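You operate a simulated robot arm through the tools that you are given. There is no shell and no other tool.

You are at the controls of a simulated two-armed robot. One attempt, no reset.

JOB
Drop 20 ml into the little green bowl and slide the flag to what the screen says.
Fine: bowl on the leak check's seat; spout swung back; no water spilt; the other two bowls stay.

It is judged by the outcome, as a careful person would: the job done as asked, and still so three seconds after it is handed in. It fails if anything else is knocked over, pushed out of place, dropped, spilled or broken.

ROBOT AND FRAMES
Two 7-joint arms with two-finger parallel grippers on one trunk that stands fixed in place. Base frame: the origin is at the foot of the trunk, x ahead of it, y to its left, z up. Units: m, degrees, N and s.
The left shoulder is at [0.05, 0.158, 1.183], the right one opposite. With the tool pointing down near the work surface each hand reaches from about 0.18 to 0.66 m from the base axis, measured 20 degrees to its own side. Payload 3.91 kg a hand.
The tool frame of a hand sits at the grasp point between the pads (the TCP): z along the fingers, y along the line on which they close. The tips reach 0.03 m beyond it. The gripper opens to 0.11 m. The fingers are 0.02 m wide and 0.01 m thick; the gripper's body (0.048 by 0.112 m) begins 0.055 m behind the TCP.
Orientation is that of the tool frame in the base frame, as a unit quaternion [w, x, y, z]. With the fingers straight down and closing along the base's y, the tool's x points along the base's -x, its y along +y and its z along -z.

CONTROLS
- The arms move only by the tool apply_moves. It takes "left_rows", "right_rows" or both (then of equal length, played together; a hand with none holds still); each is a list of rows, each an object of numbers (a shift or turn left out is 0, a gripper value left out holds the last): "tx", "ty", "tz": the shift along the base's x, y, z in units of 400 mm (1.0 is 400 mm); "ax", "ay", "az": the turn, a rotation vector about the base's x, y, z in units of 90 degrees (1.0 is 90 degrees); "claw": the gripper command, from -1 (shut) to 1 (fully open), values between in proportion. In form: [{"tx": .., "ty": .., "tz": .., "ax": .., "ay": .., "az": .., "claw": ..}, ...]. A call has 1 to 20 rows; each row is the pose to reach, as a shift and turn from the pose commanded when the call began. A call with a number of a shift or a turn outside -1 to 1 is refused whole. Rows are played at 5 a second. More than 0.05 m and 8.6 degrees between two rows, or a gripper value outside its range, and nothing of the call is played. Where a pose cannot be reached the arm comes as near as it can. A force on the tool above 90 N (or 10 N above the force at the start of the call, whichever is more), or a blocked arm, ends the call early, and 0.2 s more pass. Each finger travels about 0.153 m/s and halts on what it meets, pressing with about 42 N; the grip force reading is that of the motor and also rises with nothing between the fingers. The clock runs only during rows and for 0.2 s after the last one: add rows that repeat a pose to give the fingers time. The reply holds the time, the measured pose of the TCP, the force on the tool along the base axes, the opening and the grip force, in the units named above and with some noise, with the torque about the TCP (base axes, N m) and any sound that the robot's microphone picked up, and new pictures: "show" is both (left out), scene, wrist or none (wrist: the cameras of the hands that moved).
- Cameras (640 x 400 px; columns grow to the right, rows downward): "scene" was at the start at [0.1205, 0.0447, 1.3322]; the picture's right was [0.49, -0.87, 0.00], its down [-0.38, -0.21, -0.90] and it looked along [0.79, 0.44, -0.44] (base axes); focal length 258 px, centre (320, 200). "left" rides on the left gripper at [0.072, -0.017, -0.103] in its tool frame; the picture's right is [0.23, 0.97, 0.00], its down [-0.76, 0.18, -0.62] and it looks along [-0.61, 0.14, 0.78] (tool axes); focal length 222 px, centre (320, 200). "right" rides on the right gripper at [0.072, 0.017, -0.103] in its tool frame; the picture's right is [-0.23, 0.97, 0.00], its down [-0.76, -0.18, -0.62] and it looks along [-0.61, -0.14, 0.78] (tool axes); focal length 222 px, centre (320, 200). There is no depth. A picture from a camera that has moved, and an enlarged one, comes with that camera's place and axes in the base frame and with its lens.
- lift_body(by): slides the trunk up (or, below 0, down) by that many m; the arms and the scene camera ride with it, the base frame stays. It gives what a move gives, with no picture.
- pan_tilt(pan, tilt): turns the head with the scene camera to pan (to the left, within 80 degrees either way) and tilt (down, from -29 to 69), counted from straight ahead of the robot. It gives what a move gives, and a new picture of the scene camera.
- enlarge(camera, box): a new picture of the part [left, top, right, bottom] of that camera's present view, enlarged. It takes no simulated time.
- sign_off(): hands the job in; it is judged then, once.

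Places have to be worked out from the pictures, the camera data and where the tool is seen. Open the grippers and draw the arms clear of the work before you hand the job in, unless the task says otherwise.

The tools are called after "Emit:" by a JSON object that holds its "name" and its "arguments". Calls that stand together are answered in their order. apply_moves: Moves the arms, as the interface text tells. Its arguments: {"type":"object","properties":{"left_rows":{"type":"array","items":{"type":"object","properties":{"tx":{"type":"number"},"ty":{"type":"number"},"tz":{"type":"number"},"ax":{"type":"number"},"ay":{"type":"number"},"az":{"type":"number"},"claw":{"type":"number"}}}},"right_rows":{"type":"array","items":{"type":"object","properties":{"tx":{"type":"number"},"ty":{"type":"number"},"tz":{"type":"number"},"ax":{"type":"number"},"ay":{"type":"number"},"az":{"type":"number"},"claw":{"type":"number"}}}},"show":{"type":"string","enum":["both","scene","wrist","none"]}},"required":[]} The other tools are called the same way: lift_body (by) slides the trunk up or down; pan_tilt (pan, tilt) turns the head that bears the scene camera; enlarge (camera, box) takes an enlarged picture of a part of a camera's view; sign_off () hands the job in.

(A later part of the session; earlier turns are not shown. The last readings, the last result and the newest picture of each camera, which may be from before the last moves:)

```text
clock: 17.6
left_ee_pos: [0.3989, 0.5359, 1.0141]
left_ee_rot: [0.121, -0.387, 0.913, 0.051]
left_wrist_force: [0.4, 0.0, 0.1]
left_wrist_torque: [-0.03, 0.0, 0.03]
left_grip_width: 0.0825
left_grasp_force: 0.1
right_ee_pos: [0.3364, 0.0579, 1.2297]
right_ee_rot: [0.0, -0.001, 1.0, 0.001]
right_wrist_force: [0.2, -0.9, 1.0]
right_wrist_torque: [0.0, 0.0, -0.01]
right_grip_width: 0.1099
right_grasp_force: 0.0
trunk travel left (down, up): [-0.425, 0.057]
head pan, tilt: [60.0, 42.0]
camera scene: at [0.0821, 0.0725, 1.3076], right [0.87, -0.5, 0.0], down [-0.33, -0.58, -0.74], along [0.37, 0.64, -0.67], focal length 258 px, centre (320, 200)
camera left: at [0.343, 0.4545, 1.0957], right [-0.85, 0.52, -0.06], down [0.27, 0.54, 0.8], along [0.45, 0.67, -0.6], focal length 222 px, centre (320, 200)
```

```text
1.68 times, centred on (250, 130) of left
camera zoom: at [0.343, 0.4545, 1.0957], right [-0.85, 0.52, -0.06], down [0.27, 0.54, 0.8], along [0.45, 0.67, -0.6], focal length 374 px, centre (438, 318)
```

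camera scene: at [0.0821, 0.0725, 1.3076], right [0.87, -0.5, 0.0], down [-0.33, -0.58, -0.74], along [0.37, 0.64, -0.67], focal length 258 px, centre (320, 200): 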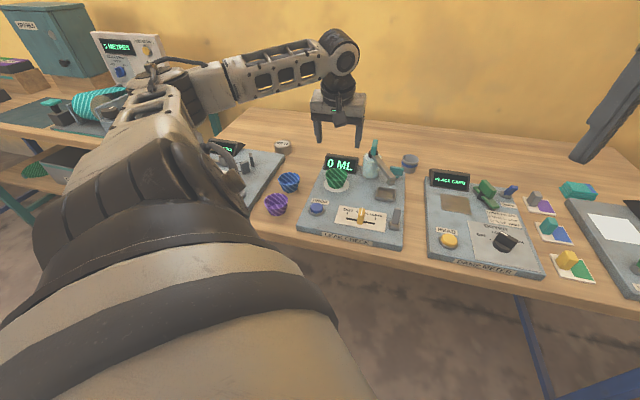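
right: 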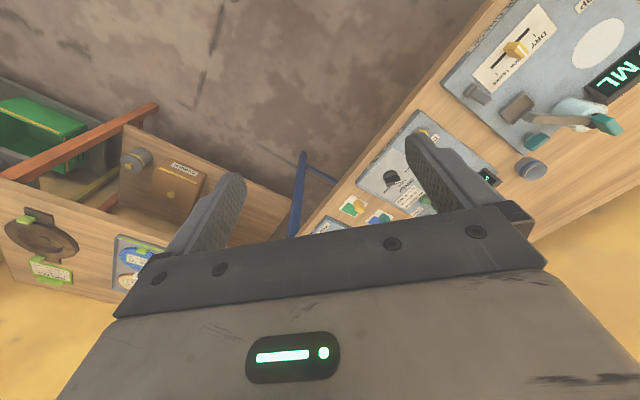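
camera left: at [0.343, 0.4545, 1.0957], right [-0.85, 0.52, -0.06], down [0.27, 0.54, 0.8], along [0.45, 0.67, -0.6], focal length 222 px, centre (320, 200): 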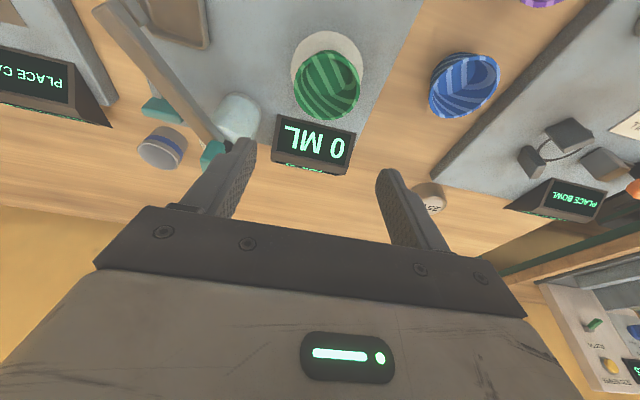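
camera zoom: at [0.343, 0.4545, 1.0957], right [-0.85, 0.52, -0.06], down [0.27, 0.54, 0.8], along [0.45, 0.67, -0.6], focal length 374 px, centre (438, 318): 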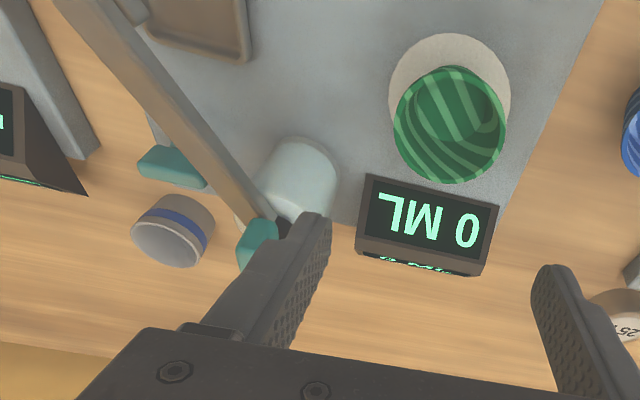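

The bowl is seated well inside the ring. The spout pivot is near (0.517, 0.531, 0.92) and its tip near (0.488, 0.424). I'll straighten the hand and yaw it to straddle the spout arm, staying high above it to look.

Emit:
{"name": "apply_moves", "arguments": {"left_rows": [{"tx": 0.035, "ty": -0.03, "tz": 0.015, "ax": -0.024, "ay": 0.014, "az": 0.0515}, {"tx": 0.075, "ty": -0.065, "tz": 0.02, "ax": -0.049, "ay": 0.028, "az": 0.103}, {"tx": 0.115, "ty": -0.1, "tz": 0.03, "ax": -0.073, "ay": 0.042, "az": 0.155}, {"tx": 0.155, "ty": -0.135, "tz": 0.04, "ax": -0.097, "ay": 0.056, "az": 0.206}, {"tx": 0.195, "ty": -0.165, "tz": 0.04, "ax": -0.122, "ay": 0.07, "az": 0.258}, {"tx": 0.228, "ty": -0.19, "tz": 0.04, "ax": -0.146, "ay": 0.084, "az": 0.309}, {"tx": 0.228, "ty": -0.19, "tz": 0.04, "ax": -0.146, "ay": 0.084, "az": 0.309}]}}

Emit:
{"name": "enlarge", "arguments": {"camera": "left", "box": [160, 20, 480, 240]}}

Emit:
{"name": "enlarge", "arguments": {"camera": "scene", "box": [300, 110, 440, 220]}}

Emit:
{"name": "enlarge", "arguments": {"camera": "right", "box": [440, 0, 640, 190]}}

```text
clock: 19.2
left_ee_pos: [0.4897, 0.4599, 1.0286]
left_ee_rot: [0.0, -0.602, 0.798, 0.0]
left_wrist_force: [-0.3, 0.5, -0.2]
left_wrist_torque: [-0.01, -0.02, -0.01]
left_grip_width: 0.0826
left_grasp_force: 0.0
right_ee_pos: [0.3376, 0.0569, 1.2298]
right_ee_rot: [0.001, 0.0, 1.0, 0.0]
right_wrist_force: [0.2, 0.1, 0.2]
right_wrist_torque: [0.01, -0.01, 0.02]
right_grip_width: 0.1099
right_grasp_force: 0.0
trunk travel left (down, up): [-0.425, 0.057]
head pan, tilt: [60.0, 42.0]
camera scene: at [0.0821, 0.0724, 1.3077], right [0.87, -0.5, 0.0], down [-0.33, -0.58, -0.74], along [0.37, 0.64, -0.67], focal length 258 px, centre (320, 200)
camera left: at [0.4862, 0.3858, 1.1335], right [-1.0, 0.05, 0.0], down [0.04, 0.78, 0.62], along [0.03, 0.62, -0.78], focal length 222 px, centre (320, 200)
```

scene: 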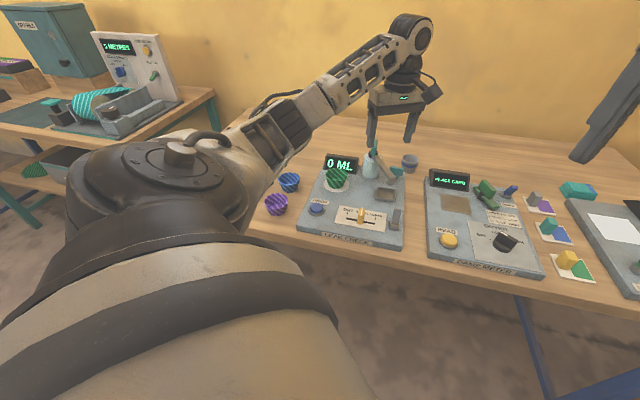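
left: 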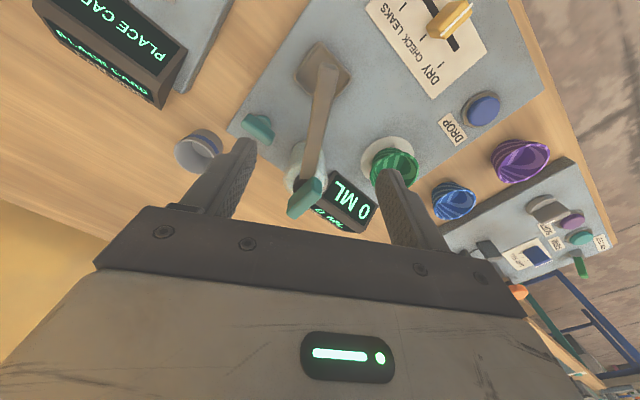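

```text
1.82 times, centred on (320, 130) of left
camera zoom: at [0.4862, 0.3858, 1.1335], right [-1.0, 0.05, 0.0], down [0.04, 0.78, 0.62], along [0.03, 0.62, -0.78], focal length 404 px, centre (320, 327)
```

zoom: 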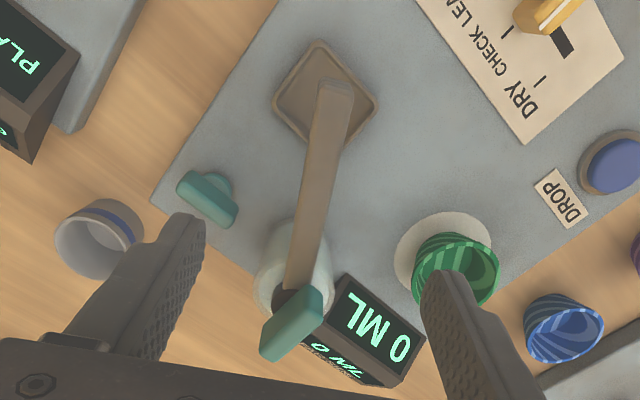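

```text
3.64 times, centred on (370, 165) of scene
camera zoom: at [0.0821, 0.0724, 1.3077], right [0.87, -0.5, 0.0], down [-0.33, -0.58, -0.74], along [0.37, 0.64, -0.67], focal length 938 px, centre (138, 327)
```

zoom: 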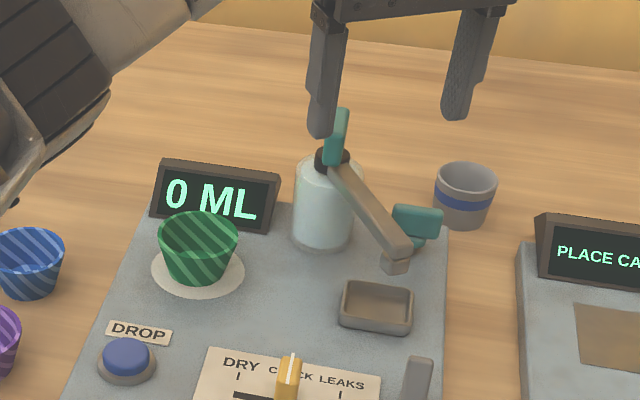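

```text
2.11 times, centred on (540, 95) of right
camera zoom: at [0.264, 0.0732, 1.3338], right [0.23, 0.97, 0.0], down [0.76, -0.18, 0.62], along [0.61, -0.14, -0.78], focal length 468 px, centre (-143, 421)
```

zoom: 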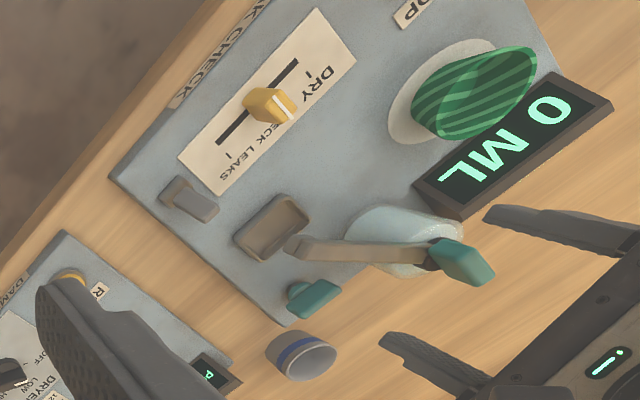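

The arm tip's top is at (0.482, 0.417, 0.930) and the pivot at (0.510, 0.5235). I'll narrow the fingers and lower them to straddle the arm about 70 mm from the pivot.

Emit:
{"name": "apply_moves", "arguments": {"left_rows": [{"tx": 0.005, "ty": -0.01, "claw": 0.0}, {"tx": 0.005, "ty": -0.01, "tz": -0.08}, {"tx": 0.005, "ty": -0.01, "tz": -0.16}, {"tx": 0.005, "ty": -0.01, "tz": -0.21}, {"tx": 0.005, "ty": -0.01, "tz": -0.24}, {"tx": 0.005, "ty": -0.01, "tz": -0.24}]}}

Emit:
{"name": "enlarge", "arguments": {"camera": "left", "box": [160, 20, 480, 240]}}

Emit:
{"name": "enlarge", "arguments": {"camera": "scene", "box": [320, 110, 440, 210]}}

```text
clock: 20.6
left_ee_pos: [0.4917, 0.4554, 0.9335]
left_ee_rot: [0.0, -0.602, 0.799, 0.0]
left_wrist_force: [-0.2, 0.0, 0.4]
left_wrist_torque: [0.03, -0.02, 0.0]
left_grip_width: 0.0549
left_grasp_force: 0.1
right_ee_pos: [0.3365, 0.0568, 1.2303]
right_ee_rot: [0.0, 0.0, 1.0, 0.0]
right_wrist_force: [0.7, 0.2, 0.6]
right_wrist_torque: [0.01, 0.02, -0.03]
right_grip_width: 0.1101
right_grasp_force: 0.0
trunk travel left (down, up): [-0.425, 0.057]
head pan, tilt: [60.0, 42.0]
camera scene: at [0.0821, 0.0724, 1.3077], right [0.87, -0.5, 0.0], down [-0.33, -0.58, -0.74], along [0.37, 0.64, -0.67], focal length 258 px, centre (320, 200)
camera left: at [0.4867, 0.3822, 1.0377], right [-1.0, 0.05, 0.0], down [0.04, 0.78, 0.62], along [0.03, 0.62, -0.78], focal length 222 px, centre (320, 200)
```

scene: 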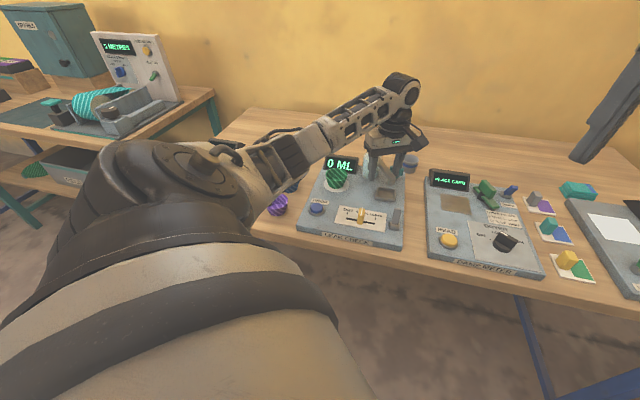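
left: 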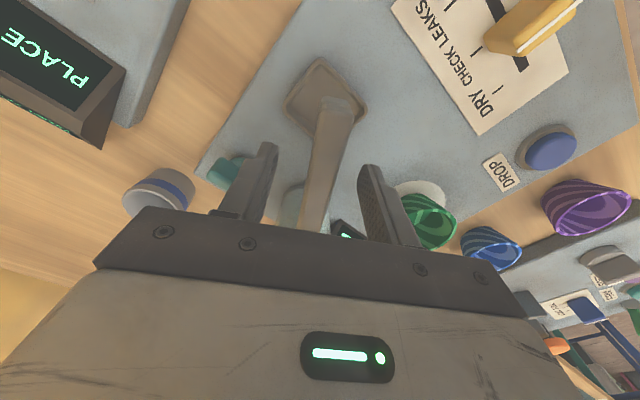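

```text
1.82 times, centred on (320, 130) of left
camera zoom: at [0.4867, 0.3822, 1.0377], right [-1.0, 0.05, 0.0], down [0.04, 0.78, 0.62], along [0.03, 0.62, -0.78], focal length 404 px, centre (320, 327)
```

zoom: 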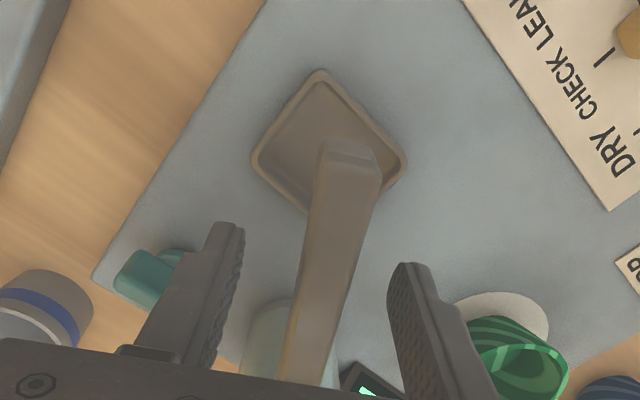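

```text
4.00 times, centred on (380, 160) of scene
camera zoom: at [0.0821, 0.0724, 1.3077], right [0.87, -0.5, 0.0], down [-0.33, -0.58, -0.74], along [0.37, 0.64, -0.67], focal length 1032 px, centre (80, 360)
```

zoom: 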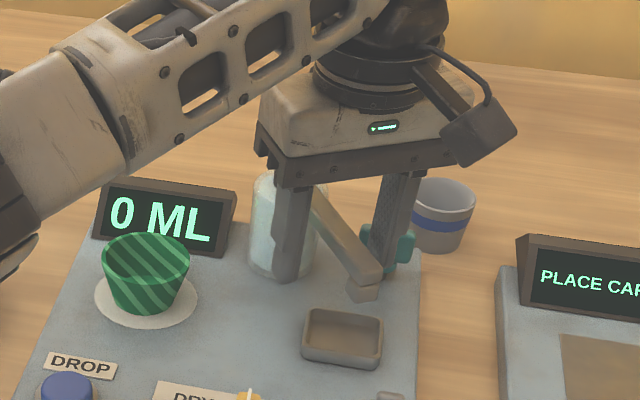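

The fingers straddle the arm. I'll close to a loose gap and swing around the pivot by 70° first.

Emit:
{"name": "apply_moves", "arguments": {"left_rows": [{"claw": -0.49}, {"claw": -0.49}, {"tx": -0.0203, "ty": 0.0068, "az": -0.0778}, {"tx": -0.0395, "ty": 0.0158, "az": -0.1556}, {"tx": -0.0578, "ty": 0.0273, "az": -0.2333}, {"tx": -0.0743, "ty": 0.0408, "az": -0.3111}, {"tx": -0.089, "ty": 0.056, "az": -0.3889}, {"tx": -0.1018, "ty": 0.0733, "az": -0.4667}, {"tx": -0.1125, "ty": 0.0918, "az": -0.5444}, {"tx": -0.1208, "ty": 0.1115, "az": -0.6222}, {"tx": -0.1265, "ty": 0.132, "az": -0.7}, {"tx": -0.1298, "ty": 0.153, "az": -0.7778}, {"tx": -0.1298, "ty": 0.153, "az": -0.7778}]}}

Emit:
{"name": "enlarge", "arguments": {"camera": "left", "box": [160, 20, 480, 240]}}

Emit:
{"name": "enlarge", "arguments": {"camera": "scene", "box": [300, 110, 420, 210]}}

```text
clock: 23.4
left_ee_pos: [0.4402, 0.5175, 0.9341]
left_ee_rot: [0.0, -0.034, 0.999, 0.001]
left_wrist_force: [-0.5, 0.8, 0.4]
left_wrist_torque: [-0.04, 0.04, -0.02]
left_grip_width: 0.028
left_grasp_force: 0.0
right_ee_pos: [0.3369, 0.0573, 1.2302]
right_ee_rot: [0.0, 0.001, 1.0, -0.001]
right_wrist_force: [0.0, 0.2, -0.5]
right_wrist_torque: [0.01, 0.01, -0.01]
right_grip_width: 0.11
right_grasp_force: 0.1
trunk travel left (down, up): [-0.425, 0.057]
head pan, tilt: [60.0, 42.0]
camera scene: at [0.0821, 0.0724, 1.3077], right [0.87, -0.5, 0.0], down [-0.33, -0.58, -0.74], along [0.37, 0.64, -0.67], focal length 258 px, centre (320, 200)
camera left: at [0.3681, 0.496, 1.0378], right [-0.29, 0.96, 0.0], down [0.75, 0.23, 0.62], along [0.6, 0.18, -0.78], focal length 222 px, centre (320, 200)
```

scene: 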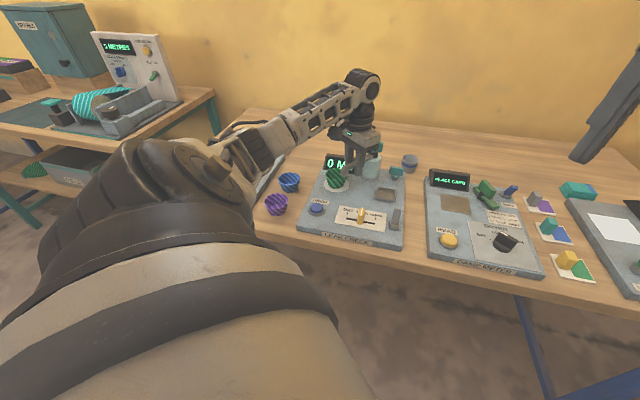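
left: 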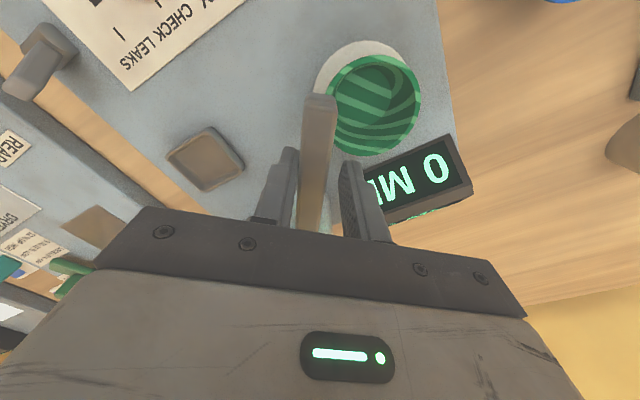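

```text
1.82 times, centred on (320, 130) of left
camera zoom: at [0.3681, 0.496, 1.0378], right [-0.29, 0.96, 0.0], down [0.75, 0.23, 0.62], along [0.6, 0.18, -0.78], focal length 404 px, centre (320, 327)
```

zoom: 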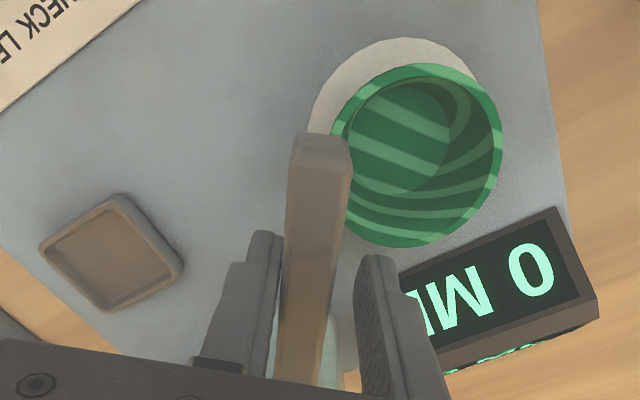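

```text
4.00 times, centred on (360, 160) of scene
camera zoom: at [0.0821, 0.0724, 1.3077], right [0.87, -0.5, 0.0], down [-0.33, -0.58, -0.74], along [0.37, 0.64, -0.67], focal length 1032 px, centre (160, 360)
```

zoom: 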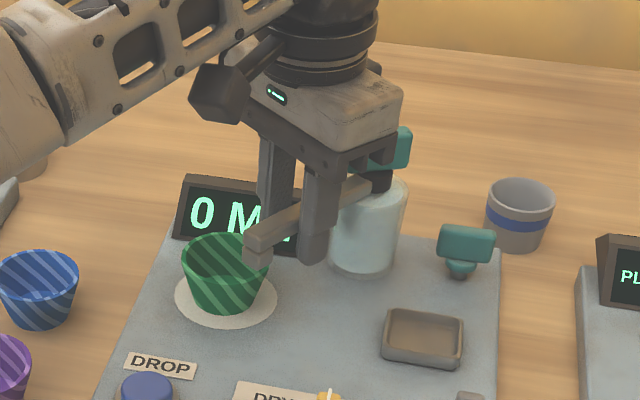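

The spout follows smoothly and is now about 16° short of the bowl's centre. I'll complete the swing.

Emit:
{"name": "apply_moves", "arguments": {"left_rows": [{"tx": -0.0007, "ty": 0.0215, "az": -0.0778}, {"tx": 0.0013, "ty": 0.0428, "az": -0.1556}, {"tx": 0.0023, "ty": 0.0488, "az": -0.1778}, {"tx": 0.0023, "ty": 0.0488, "az": -0.1778}]}}

Emit:
{"name": "enlarge", "arguments": {"camera": "left", "box": [160, 20, 480, 240]}}

Emit:
{"name": "enlarge", "arguments": {"camera": "scene", "box": [300, 110, 420, 210]}}

```text
clock: 24.4
left_ee_pos: [0.4425, 0.5374, 0.9337]
left_ee_rot: [0.0, 0.107, 0.994, 0.0]
left_wrist_force: [-0.4, 0.3, 0.3]
left_wrist_torque: [0.0, 0.04, -0.03]
left_grip_width: 0.028
left_grasp_force: 0.0
right_ee_pos: [0.3367, 0.057, 1.2296]
right_ee_rot: [-0.001, 0.0, 1.0, 0.0]
right_wrist_force: [-0.3, -0.1, 0.3]
right_wrist_torque: [0.02, 0.0, -0.03]
right_grip_width: 0.1101
right_grasp_force: 0.0
trunk travel left (down, up): [-0.425, 0.057]
head pan, tilt: [60.0, 42.0]
camera scene: at [0.0821, 0.0724, 1.3077], right [0.87, -0.5, 0.0], down [-0.33, -0.58, -0.74], along [0.37, 0.64, -0.67], focal length 258 px, centre (320, 200)
camera left: at [0.3663, 0.5361, 1.0378], right [-0.02, 1.0, 0.0], down [0.78, 0.01, 0.62], along [0.62, 0.01, -0.78], focal length 222 px, centre (320, 200)
```

scene: 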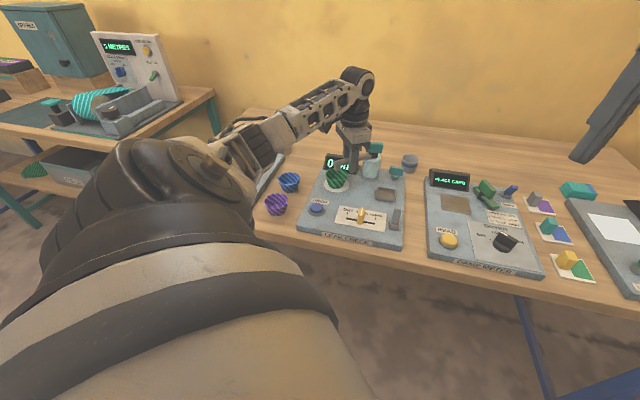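
left: 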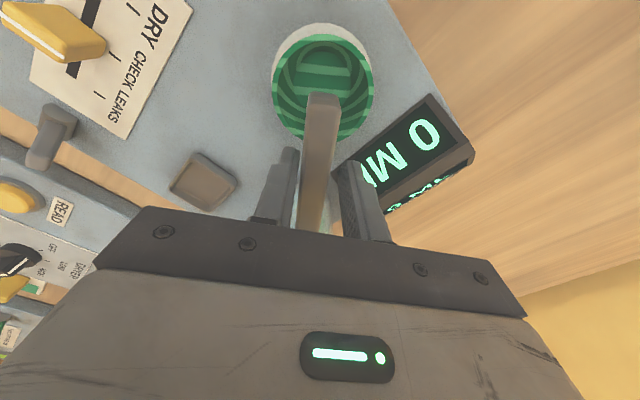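

```text
1.82 times, centred on (320, 130) of left
camera zoom: at [0.3663, 0.5361, 1.0378], right [-0.02, 1.0, 0.0], down [0.78, 0.01, 0.62], along [0.62, 0.01, -0.78], focal length 404 px, centre (320, 327)
```

zoom: 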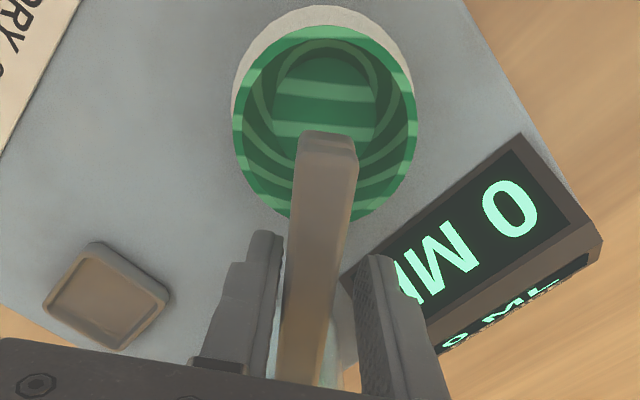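

```text
4.00 times, centred on (360, 160) of scene
camera zoom: at [0.0821, 0.0724, 1.3077], right [0.87, -0.5, 0.0], down [-0.33, -0.58, -0.74], along [0.37, 0.64, -0.67], focal length 1032 px, centre (160, 360)
```

zoom: 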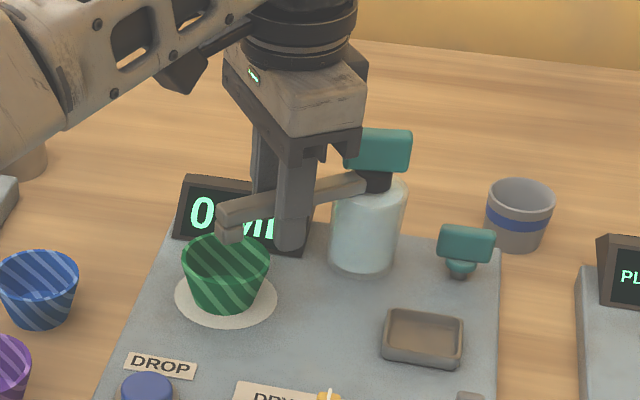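

The nozzle hangs over the bowl. I'll open, rise clear of the spout, and move over the DROP button with fingers closed.

Emit:
{"name": "apply_moves", "arguments": {"left_rows": [{"claw": -0.1}, {"tz": 0.06}, {"tz": 0.14}, {"tz": 0.24}, {"tx": -0.06, "ty": -0.03, "tz": 0.24, "az": 0.08}, {"tx": -0.12, "ty": -0.055, "tz": 0.24, "az": 0.16}, {"tx": -0.18, "ty": -0.08, "tz": 0.24, "az": 0.24}, {"tx": -0.24, "ty": -0.11, "tz": 0.24, "az": 0.32, "claw": -1}, {"tx": -0.3, "ty": -0.14, "tz": 0.24, "az": 0.4}, {"tx": -0.346, "ty": -0.1585, "tz": 0.2, "az": 0.48}, {"tx": -0.346, "ty": -0.1585, "tz": 0.13, "az": 0.56}, {"tx": -0.346, "ty": -0.1585, "tz": 0.1, "az": 0.644}, {"tx": -0.346, "ty": -0.1585, "tz": 0.1, "az": 0.644}]}}

Emit:
{"name": "enlarge", "arguments": {"camera": "left", "box": [160, 20, 480, 240]}}

Emit:
{"name": "enlarge", "arguments": {"camera": "scene", "box": [280, 130, 420, 240]}}

```text
clock: 27.2
left_ee_pos: [0.3027, 0.472, 0.9734]
left_ee_rot: [0.0, -0.391, 0.92, -0.001]
left_wrist_force: [0.0, 1.2, 0.0]
left_wrist_torque: [0.01, 0.03, -0.04]
left_grip_width: 0.0
left_grasp_force: 37.9
right_ee_pos: [0.3367, 0.0576, 1.2302]
right_ee_rot: [0.0, 0.0, 1.0, 0.0]
right_wrist_force: [0.6, 0.0, -0.5]
right_wrist_torque: [0.01, -0.01, -0.02]
right_grip_width: 0.11
right_grasp_force: 0.0
trunk travel left (down, up): [-0.425, 0.057]
head pan, tilt: [60.0, 42.0]
camera scene: at [0.0821, 0.0724, 1.3077], right [0.87, -0.5, 0.0], down [-0.33, -0.58, -0.74], along [0.37, 0.64, -0.67], focal length 258 px, centre (320, 200)
camera left: at [0.2639, 0.4093, 1.0782], right [-0.86, 0.51, 0.0], down [0.4, 0.67, 0.62], along [0.32, 0.54, -0.78], focal length 222 px, centre (320, 200)
```

scene: 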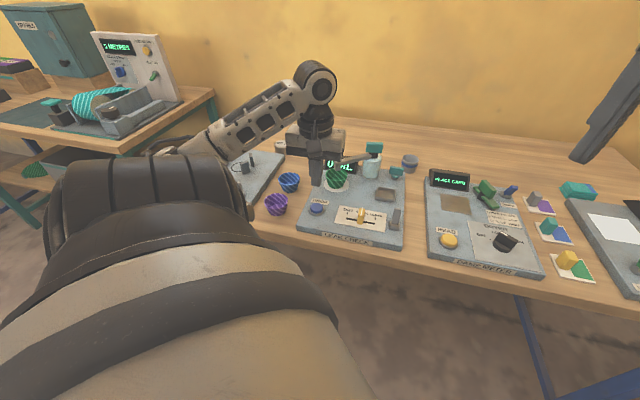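
left: 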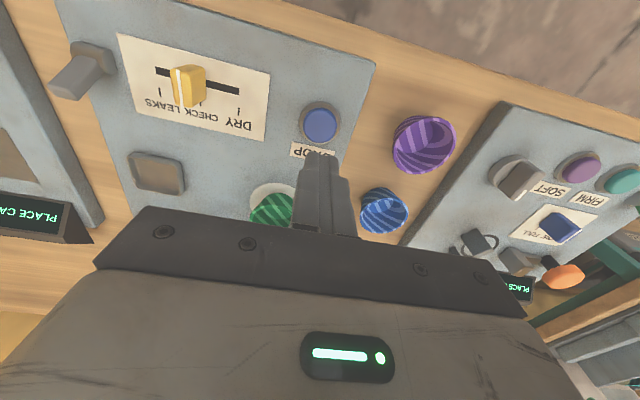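

```text
1.82 times, centred on (320, 130) of left
camera zoom: at [0.2639, 0.4093, 1.0782], right [-0.86, 0.51, 0.0], down [0.4, 0.67, 0.62], along [0.32, 0.54, -0.78], focal length 404 px, centre (320, 327)
```

zoom: 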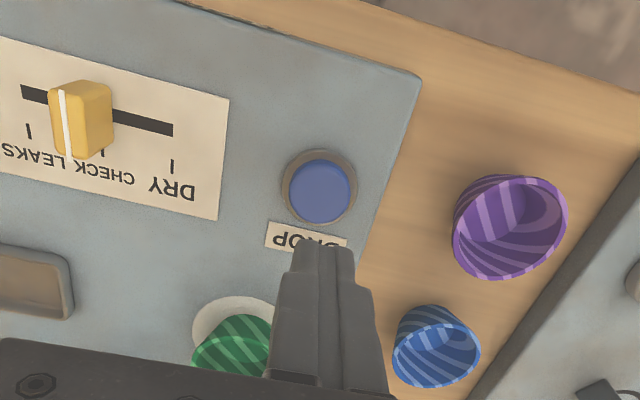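

```text
3.64 times, centred on (350, 185) of scene
camera zoom: at [0.0821, 0.0724, 1.3077], right [0.87, -0.5, 0.0], down [-0.33, -0.58, -0.74], along [0.37, 0.64, -0.67], focal length 938 px, centre (211, 254)
```

zoom: 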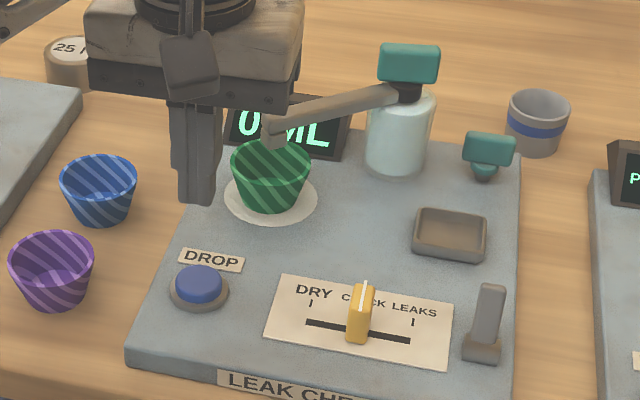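

The spout tip hangs over the bowl, and both views place the DROP button at (0.304, 0.474, 0.87). I'll press once briefly and check the screen.

Emit:
{"name": "apply_moves", "arguments": {"left_rows": [{"tx": 0.003, "ty": 0.005, "tz": -0.08}, {"tx": 0.003, "ty": 0.005, "tz": -0.15}, {"tx": 0.003, "ty": 0.005, "tz": -0.175}, {"tx": 0.003, "ty": 0.005, "tz": -0.195}, {"tx": 0.003, "ty": 0.005, "tz": -0.16}, {"tx": 0.003, "ty": 0.005, "tz": -0.16}]}}

Emit:
{"name": "enlarge", "arguments": {"camera": "scene", "box": [280, 130, 420, 240]}}

Emit:
{"name": "enlarge", "arguments": {"camera": "right", "box": [440, 0, 640, 190]}}

```text
clock: 28.6
left_ee_pos: [0.3049, 0.4731, 0.9093]
left_ee_rot: [-0.001, -0.391, 0.92, -0.001]
left_wrist_force: [0.3, -0.3, -0.1]
left_wrist_torque: [-0.02, -0.01, 0.0]
left_grip_width: 0.0
left_grasp_force: 37.3
right_ee_pos: [0.3381, 0.0587, 1.2299]
right_ee_rot: [0.0, 0.0, 1.0, 0.0]
right_wrist_force: [0.1, -1.2, -0.5]
right_wrist_torque: [-0.03, 0.01, 0.01]
right_grip_width: 0.11
right_grasp_force: 0.1
trunk travel left (down, up): [-0.425, 0.057]
head pan, tilt: [60.0, 42.0]
heard: click
camera scene: at [0.0823, 0.0726, 1.3076], right [0.87, -0.5, 0.0], down [-0.33, -0.58, -0.74], along [0.37, 0.64, -0.67], focal length 258 px, centre (320, 200)
camera left: at [0.2653, 0.4114, 1.0136], right [-0.86, 0.51, 0.0], down [0.4, 0.67, 0.62], along [0.32, 0.53, -0.78], focal length 222 px, centre (320, 200)
```

scene: 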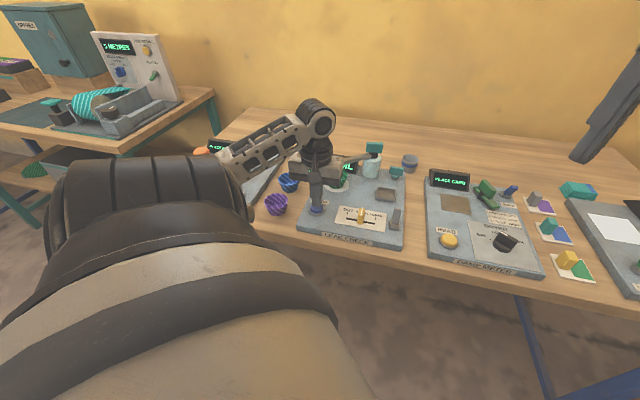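
left: 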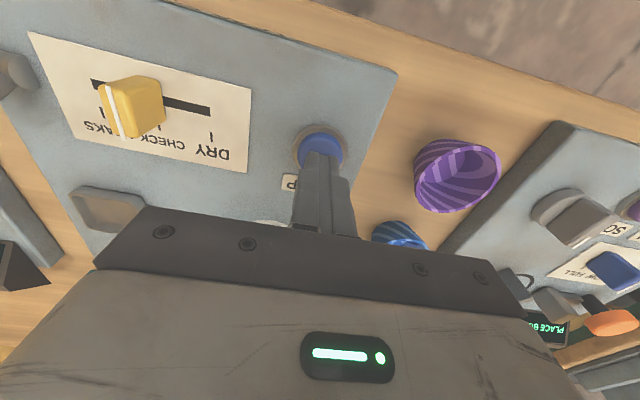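

```text
3.64 times, centred on (350, 185) of scene
camera zoom: at [0.0823, 0.0726, 1.3076], right [0.87, -0.5, 0.0], down [-0.33, -0.58, -0.74], along [0.37, 0.64, -0.67], focal length 938 px, centre (211, 254)
```

zoom: 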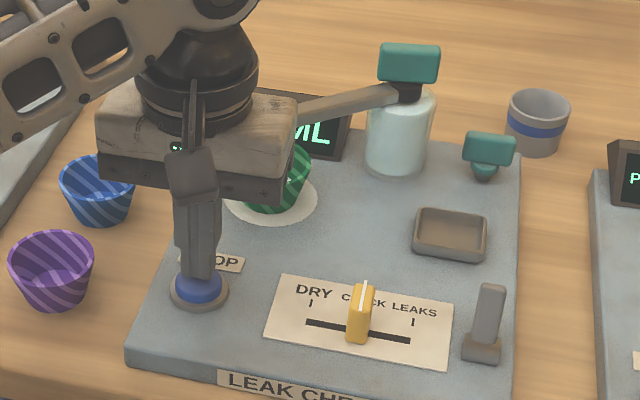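

```text
2.11 times, centred on (540, 95) of right
camera zoom: at [0.2642, 0.0734, 1.3336], right [0.23, 0.97, 0.0], down [0.76, -0.18, 0.62], along [0.61, -0.14, -0.78], focal length 468 px, centre (-143, 421)
```

zoom: 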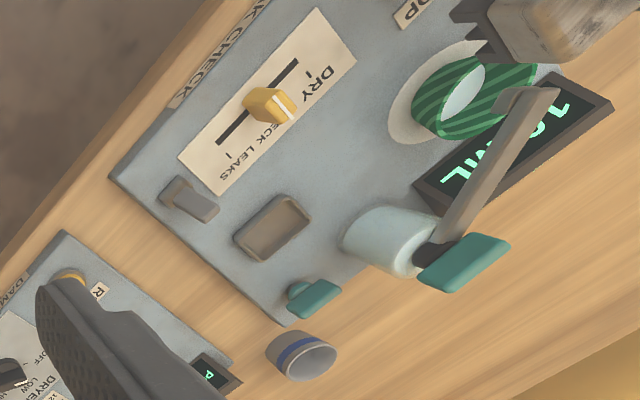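

A click, and water shows in the bowl. I'll read the display through the right camera.

Emit:
{"name": "enlarge", "arguments": {"camera": "right", "box": [560, 20, 640, 110]}}

Emit:
{"name": "enlarge", "arguments": {"camera": "scene", "box": [320, 140, 390, 200]}}

```text
4.44 times, centred on (600, 65) of right
camera zoom: at [0.2642, 0.0734, 1.3336], right [0.23, 0.97, 0.0], down [0.76, -0.18, 0.62], along [0.61, -0.14, -0.78], focal length 987 px, centre (-924, 800)
```

zoom: 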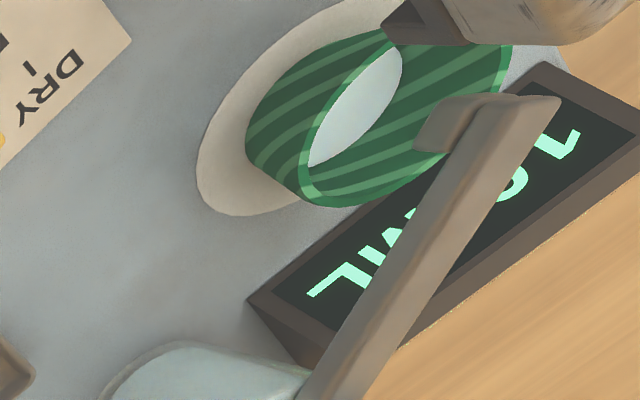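

```text
6.67 times, centred on (355, 170) of scene
camera zoom: at [0.0823, 0.0726, 1.3076], right [0.87, -0.5, 0.0], down [-0.33, -0.58, -0.74], along [0.37, 0.64, -0.67], focal length 1720 px, centre (87, 400)
```

zoom: 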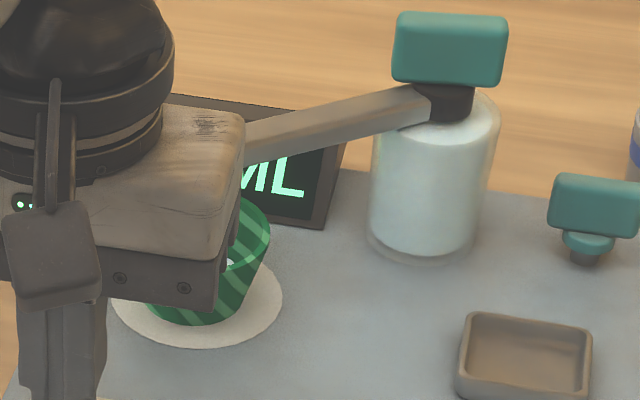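

It seems to read 10 ML. I'll raise the hand to read the display fully before a second press.

Emit:
{"name": "apply_moves", "arguments": {"left_rows": [{"tz": 0.1}, {"tx": -0.06, "ty": -0.02, "tz": 0.2}, {"tx": -0.14, "ty": -0.06, "tz": 0.24}, {"tx": -0.14, "ty": -0.06, "tz": 0.24}], "show": "none"}}

Emit:
{"name": "enlarge", "arguments": {"camera": "scene", "box": [300, 130, 420, 230]}}

Emit:
{"name": "enlarge", "arguments": {"camera": "right", "box": [560, 20, 640, 110]}}

```text
clock: 29.6
left_ee_pos: [0.247, 0.4503, 1.0063]
left_ee_rot: [0.0, -0.39, 0.921, 0.0]
left_wrist_force: [1.4, 0.3, -0.3]
left_wrist_torque: [-0.03, 0.0, 0.01]
left_grip_width: 0.0003
left_grasp_force: 37.8
right_ee_pos: [0.3373, 0.0567, 1.2297]
right_ee_rot: [0.0, 0.0, 1.0, 0.0]
right_wrist_force: [0.3, 0.4, -0.9]
right_wrist_torque: [-0.01, 0.01, -0.01]
right_grip_width: 0.1101
right_grasp_force: 0.0
trunk travel left (down, up): [-0.425, 0.057]
head pan, tilt: [60.0, 42.0]
```

```text
4.00 times, centred on (360, 180) of scene
camera zoom: at [0.0822, 0.0725, 1.3076], right [0.87, -0.5, 0.0], down [-0.33, -0.58, -0.74], along [0.37, 0.64, -0.67], focal length 1032 px, centre (160, 280)
```

zoom: 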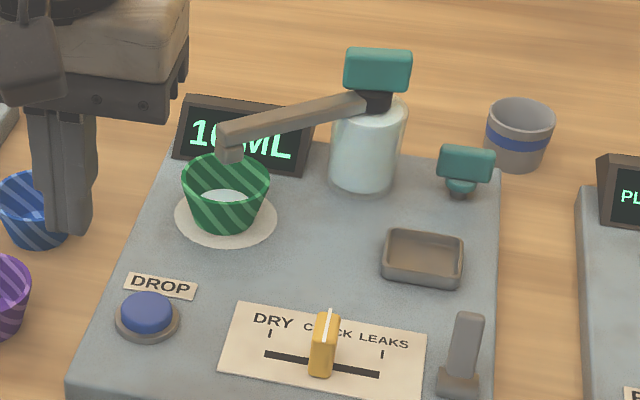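

```text
4.44 times, centred on (600, 65) of right
camera zoom: at [0.2642, 0.0733, 1.3337], right [0.23, 0.97, 0.0], down [0.76, -0.18, 0.62], along [0.61, -0.14, -0.78], focal length 987 px, centre (-924, 800)
```

zoom: 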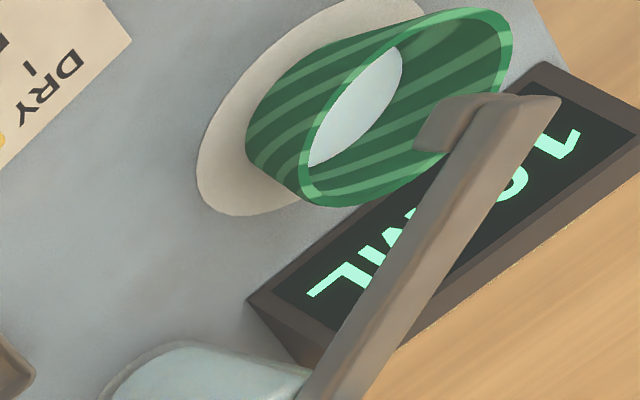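

It reads 10 ML after one press, so one more press makes 20. I'll repeat the same press.

Emit:
{"name": "apply_moves", "arguments": {"left_rows": [{"tx": 0.06, "ty": 0.03, "tz": -0.04}, {"tx": 0.14, "ty": 0.06, "tz": -0.1}, {"tx": 0.14, "ty": 0.06, "tz": -0.2}, {"tx": 0.14, "ty": 0.06, "tz": -0.24}, {"tx": 0.14, "ty": 0.06, "tz": -0.255}, {"tx": 0.14, "ty": 0.06, "tz": -0.275}, {"tx": 0.14, "ty": 0.06, "tz": -0.24}, {"tx": 0.14, "ty": 0.06, "tz": -0.14}, {"tx": 0.08, "ty": 0.03, "tz": -0.04}, {"tx": 0.0, "ty": 0.0, "tz": 0.0}, {"tx": 0.0, "ty": 0.0, "tz": 0.0}], "show": "none"}}

Emit:
{"name": "enlarge", "arguments": {"camera": "scene", "box": [300, 130, 420, 230]}}

Emit:
{"name": "enlarge", "arguments": {"camera": "right", "box": [560, 20, 640, 110]}}

```text
clock: 32.0
left_ee_pos: [0.2492, 0.4505, 1.0043]
left_ee_rot: [0.0, -0.39, 0.921, 0.001]
left_wrist_force: [0.3, -0.1, 0.7]
left_wrist_torque: [0.0, -0.02, 0.0]
left_grip_width: 0.0
left_grasp_force: 37.7
right_ee_pos: [0.3366, 0.0569, 1.2292]
right_ee_rot: [0.0, 0.0, 1.0, 0.0]
right_wrist_force: [-0.7, -0.4, 0.0]
right_wrist_torque: [-0.03, 0.04, -0.01]
right_grip_width: 0.11
right_grasp_force: 0.1
trunk travel left (down, up): [-0.425, 0.057]
head pan, tilt: [60.0, 42.0]
heard: click
```

```text
4.00 times, centred on (360, 180) of scene
camera zoom: at [0.0821, 0.0724, 1.3076], right [0.87, -0.5, 0.0], down [-0.33, -0.58, -0.74], along [0.37, 0.64, -0.67], focal length 1032 px, centre (160, 280)
```

zoom: 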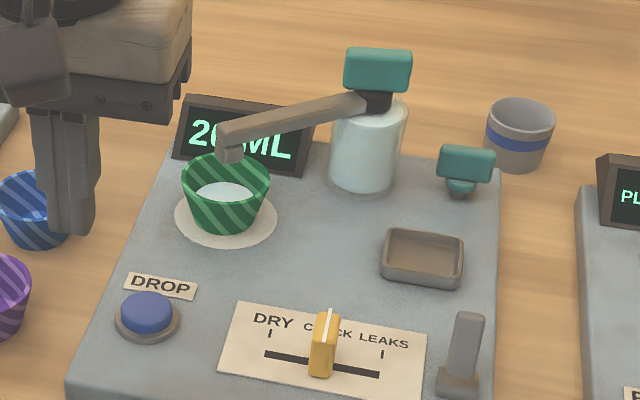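

```text
4.44 times, centred on (600, 65) of right
camera zoom: at [0.2641, 0.0732, 1.3337], right [0.23, 0.97, 0.0], down [0.76, -0.18, 0.62], along [0.61, -0.14, -0.78], focal length 987 px, centre (-924, 800)
```

zoom: 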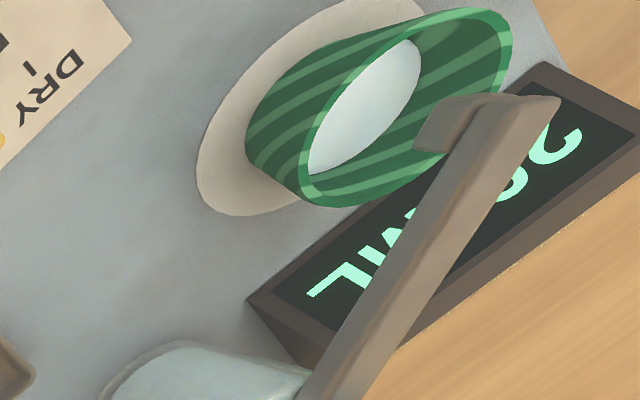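

The screen reads 20 ML. Now I'll return above the spout arm, fingers open, to straddle it again.

Emit:
{"name": "apply_moves", "arguments": {"left_rows": [{"tz": 0.06, "claw": 0.0}, {"tx": 0.05, "ty": 0.022, "tz": 0.115, "az": -0.07}, {"tx": 0.11, "ty": 0.05, "tz": 0.115, "az": -0.14}, {"tx": 0.17, "ty": 0.078, "tz": 0.115, "az": -0.21}, {"tx": 0.23, "ty": 0.105, "tz": 0.115, "az": -0.285}, {"tx": 0.29, "ty": 0.132, "tz": 0.115, "az": -0.36}, {"tx": 0.35, "ty": 0.159, "tz": 0.115, "az": -0.435}, {"tx": 0.41, "ty": 0.186, "tz": 0.115, "az": -0.51}, {"tx": 0.46, "ty": 0.207, "tz": 0.115, "az": -0.58}, {"tx": 0.484, "ty": 0.217, "tz": 0.115, "az": -0.644}, {"tx": 0.484, "ty": 0.217, "tz": 0.115, "az": -0.644}]}}

Emit:
{"name": "enlarge", "arguments": {"camera": "left", "box": [160, 20, 480, 240]}}

Emit:
{"name": "enlarge", "arguments": {"camera": "scene", "box": [300, 110, 420, 210]}}

```text
clock: 34.4
left_ee_pos: [0.4438, 0.5386, 1.0514]
left_ee_rot: [0.0, 0.105, 0.994, 0.0]
left_wrist_force: [0.1, -0.2, 0.2]
left_wrist_torque: [0.0, -0.01, 0.0]
left_grip_width: 0.0549
left_grasp_force: 0.0
right_ee_pos: [0.3364, 0.0571, 1.2289]
right_ee_rot: [0.0, 0.0, 1.0, -0.001]
right_wrist_force: [0.0, -0.1, -0.4]
right_wrist_torque: [-0.01, 0.0, 0.04]
right_grip_width: 0.1099
right_grasp_force: 0.0
trunk travel left (down, up): [-0.425, 0.057]
head pan, tilt: [60.0, 42.0]
camera scene: at [0.0821, 0.0724, 1.3077], right [0.87, -0.5, 0.0], down [-0.33, -0.58, -0.74], along [0.37, 0.64, -0.67], focal length 258 px, centre (320, 200)
camera left: at [0.3669, 0.5374, 1.1557], right [-0.02, 1.0, 0.0], down [0.78, 0.01, 0.62], along [0.62, 0.01, -0.78], focal length 222 px, centre (320, 200)
```

scene: 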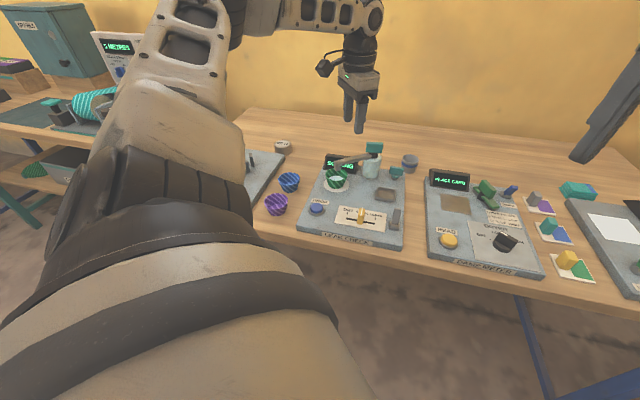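
left: 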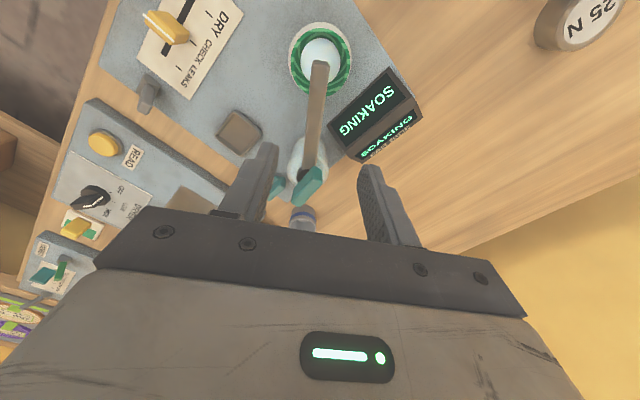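

```text
1.82 times, centred on (320, 130) of left
camera zoom: at [0.3669, 0.5374, 1.1557], right [-0.02, 1.0, 0.0], down [0.78, 0.01, 0.62], along [0.62, 0.01, -0.78], focal length 404 px, centre (320, 327)
```

zoom: 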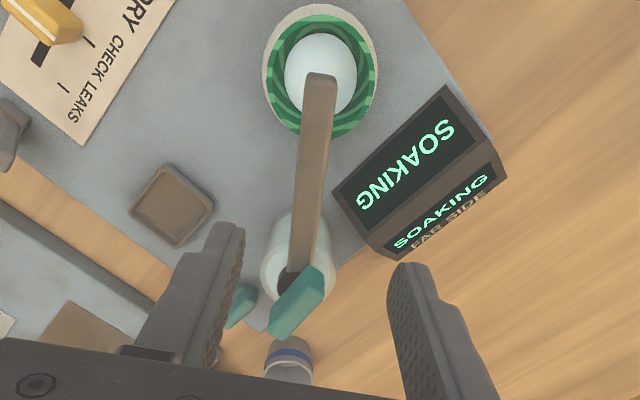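

```text
4.00 times, centred on (360, 160) of scene
camera zoom: at [0.0821, 0.0724, 1.3077], right [0.87, -0.5, 0.0], down [-0.33, -0.58, -0.74], along [0.37, 0.64, -0.67], focal length 1032 px, centre (160, 360)
```

zoom: 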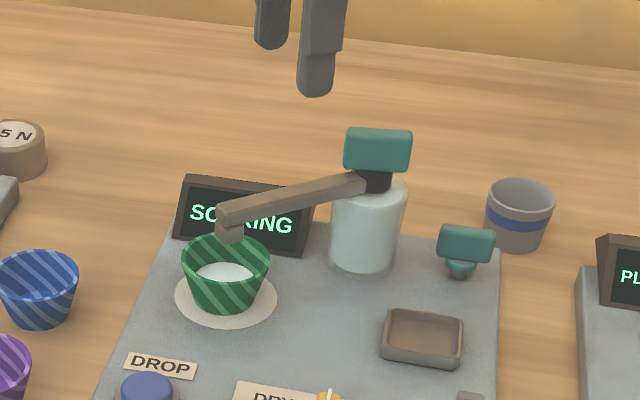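

The screen says SOAKING. I'll lower to straddle the spout arm as before, and close to a loose gap.

Emit:
{"name": "apply_moves", "arguments": {"left_rows": [{"tx": -0.003, "ty": -0.003, "tz": -0.1}, {"tx": -0.003, "ty": -0.003, "tz": -0.2}, {"tx": -0.003, "ty": -0.003, "tz": -0.26}, {"tx": -0.003, "ty": -0.003, "tz": -0.294}, {"tx": -0.003, "ty": -0.003, "tz": -0.294, "claw": -0.3}, {"tx": -0.003, "ty": -0.003, "tz": -0.294, "claw": -0.49}, {"tx": -0.003, "ty": -0.003, "tz": -0.294, "claw": -0.49}]}}

Emit:
{"name": "enlarge", "arguments": {"camera": "left", "box": [160, 20, 480, 240]}}

```text
clock: 36.0
left_ee_pos: [0.4412, 0.538, 0.9325]
left_ee_rot: [0.0, 0.104, 0.995, 0.0]
left_wrist_force: [-0.3, 0.1, -1.0]
left_wrist_torque: [-0.01, 0.0, -0.03]
left_grip_width: 0.0282
left_grasp_force: 0.0
right_ee_pos: [0.337, 0.0582, 1.2305]
right_ee_rot: [0.0, 0.001, 1.0, -0.001]
right_wrist_force: [0.0, -1.1, 0.3]
right_wrist_torque: [0.01, 0.01, 0.03]
right_grip_width: 0.1102
right_grasp_force: 0.1
trunk travel left (down, up): [-0.425, 0.057]
head pan, tilt: [60.0, 42.0]
camera scene: at [0.0821, 0.0724, 1.3077], right [0.87, -0.5, 0.0], down [-0.33, -0.58, -0.74], along [0.37, 0.64, -0.67], focal length 258 px, centre (320, 200)
camera left: at [0.3653, 0.5364, 1.0377], right [-0.02, 1.0, 0.0], down [0.78, 0.02, 0.62], along [0.62, 0.01, -0.78], focal length 222 px, centre (320, 200)
```

scene: 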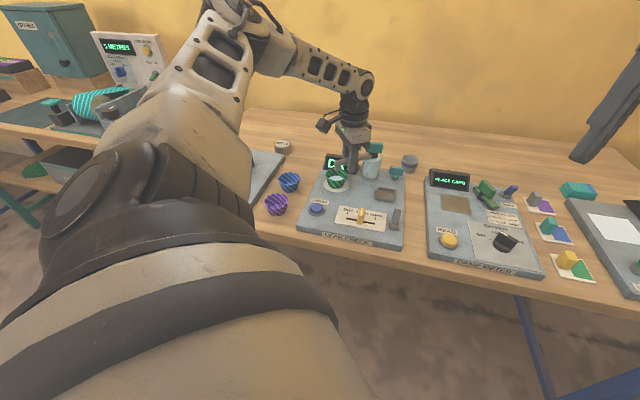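
left: 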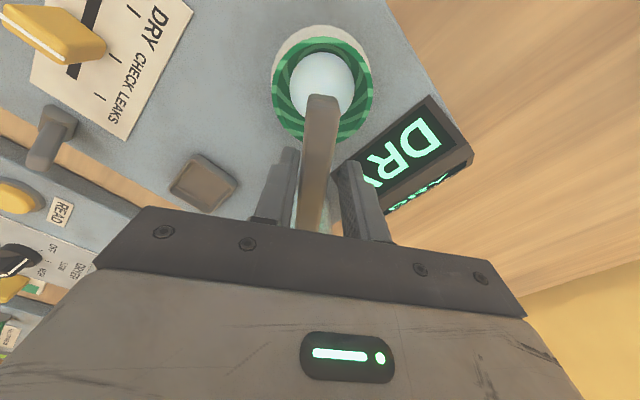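

```text
1.82 times, centred on (320, 130) of left
camera zoom: at [0.3653, 0.5364, 1.0377], right [-0.02, 1.0, 0.0], down [0.78, 0.02, 0.62], along [0.62, 0.01, -0.78], focal length 404 px, centre (320, 327)
```

zoom: 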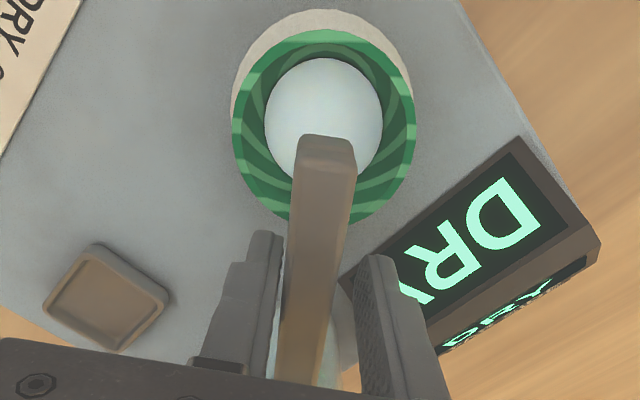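

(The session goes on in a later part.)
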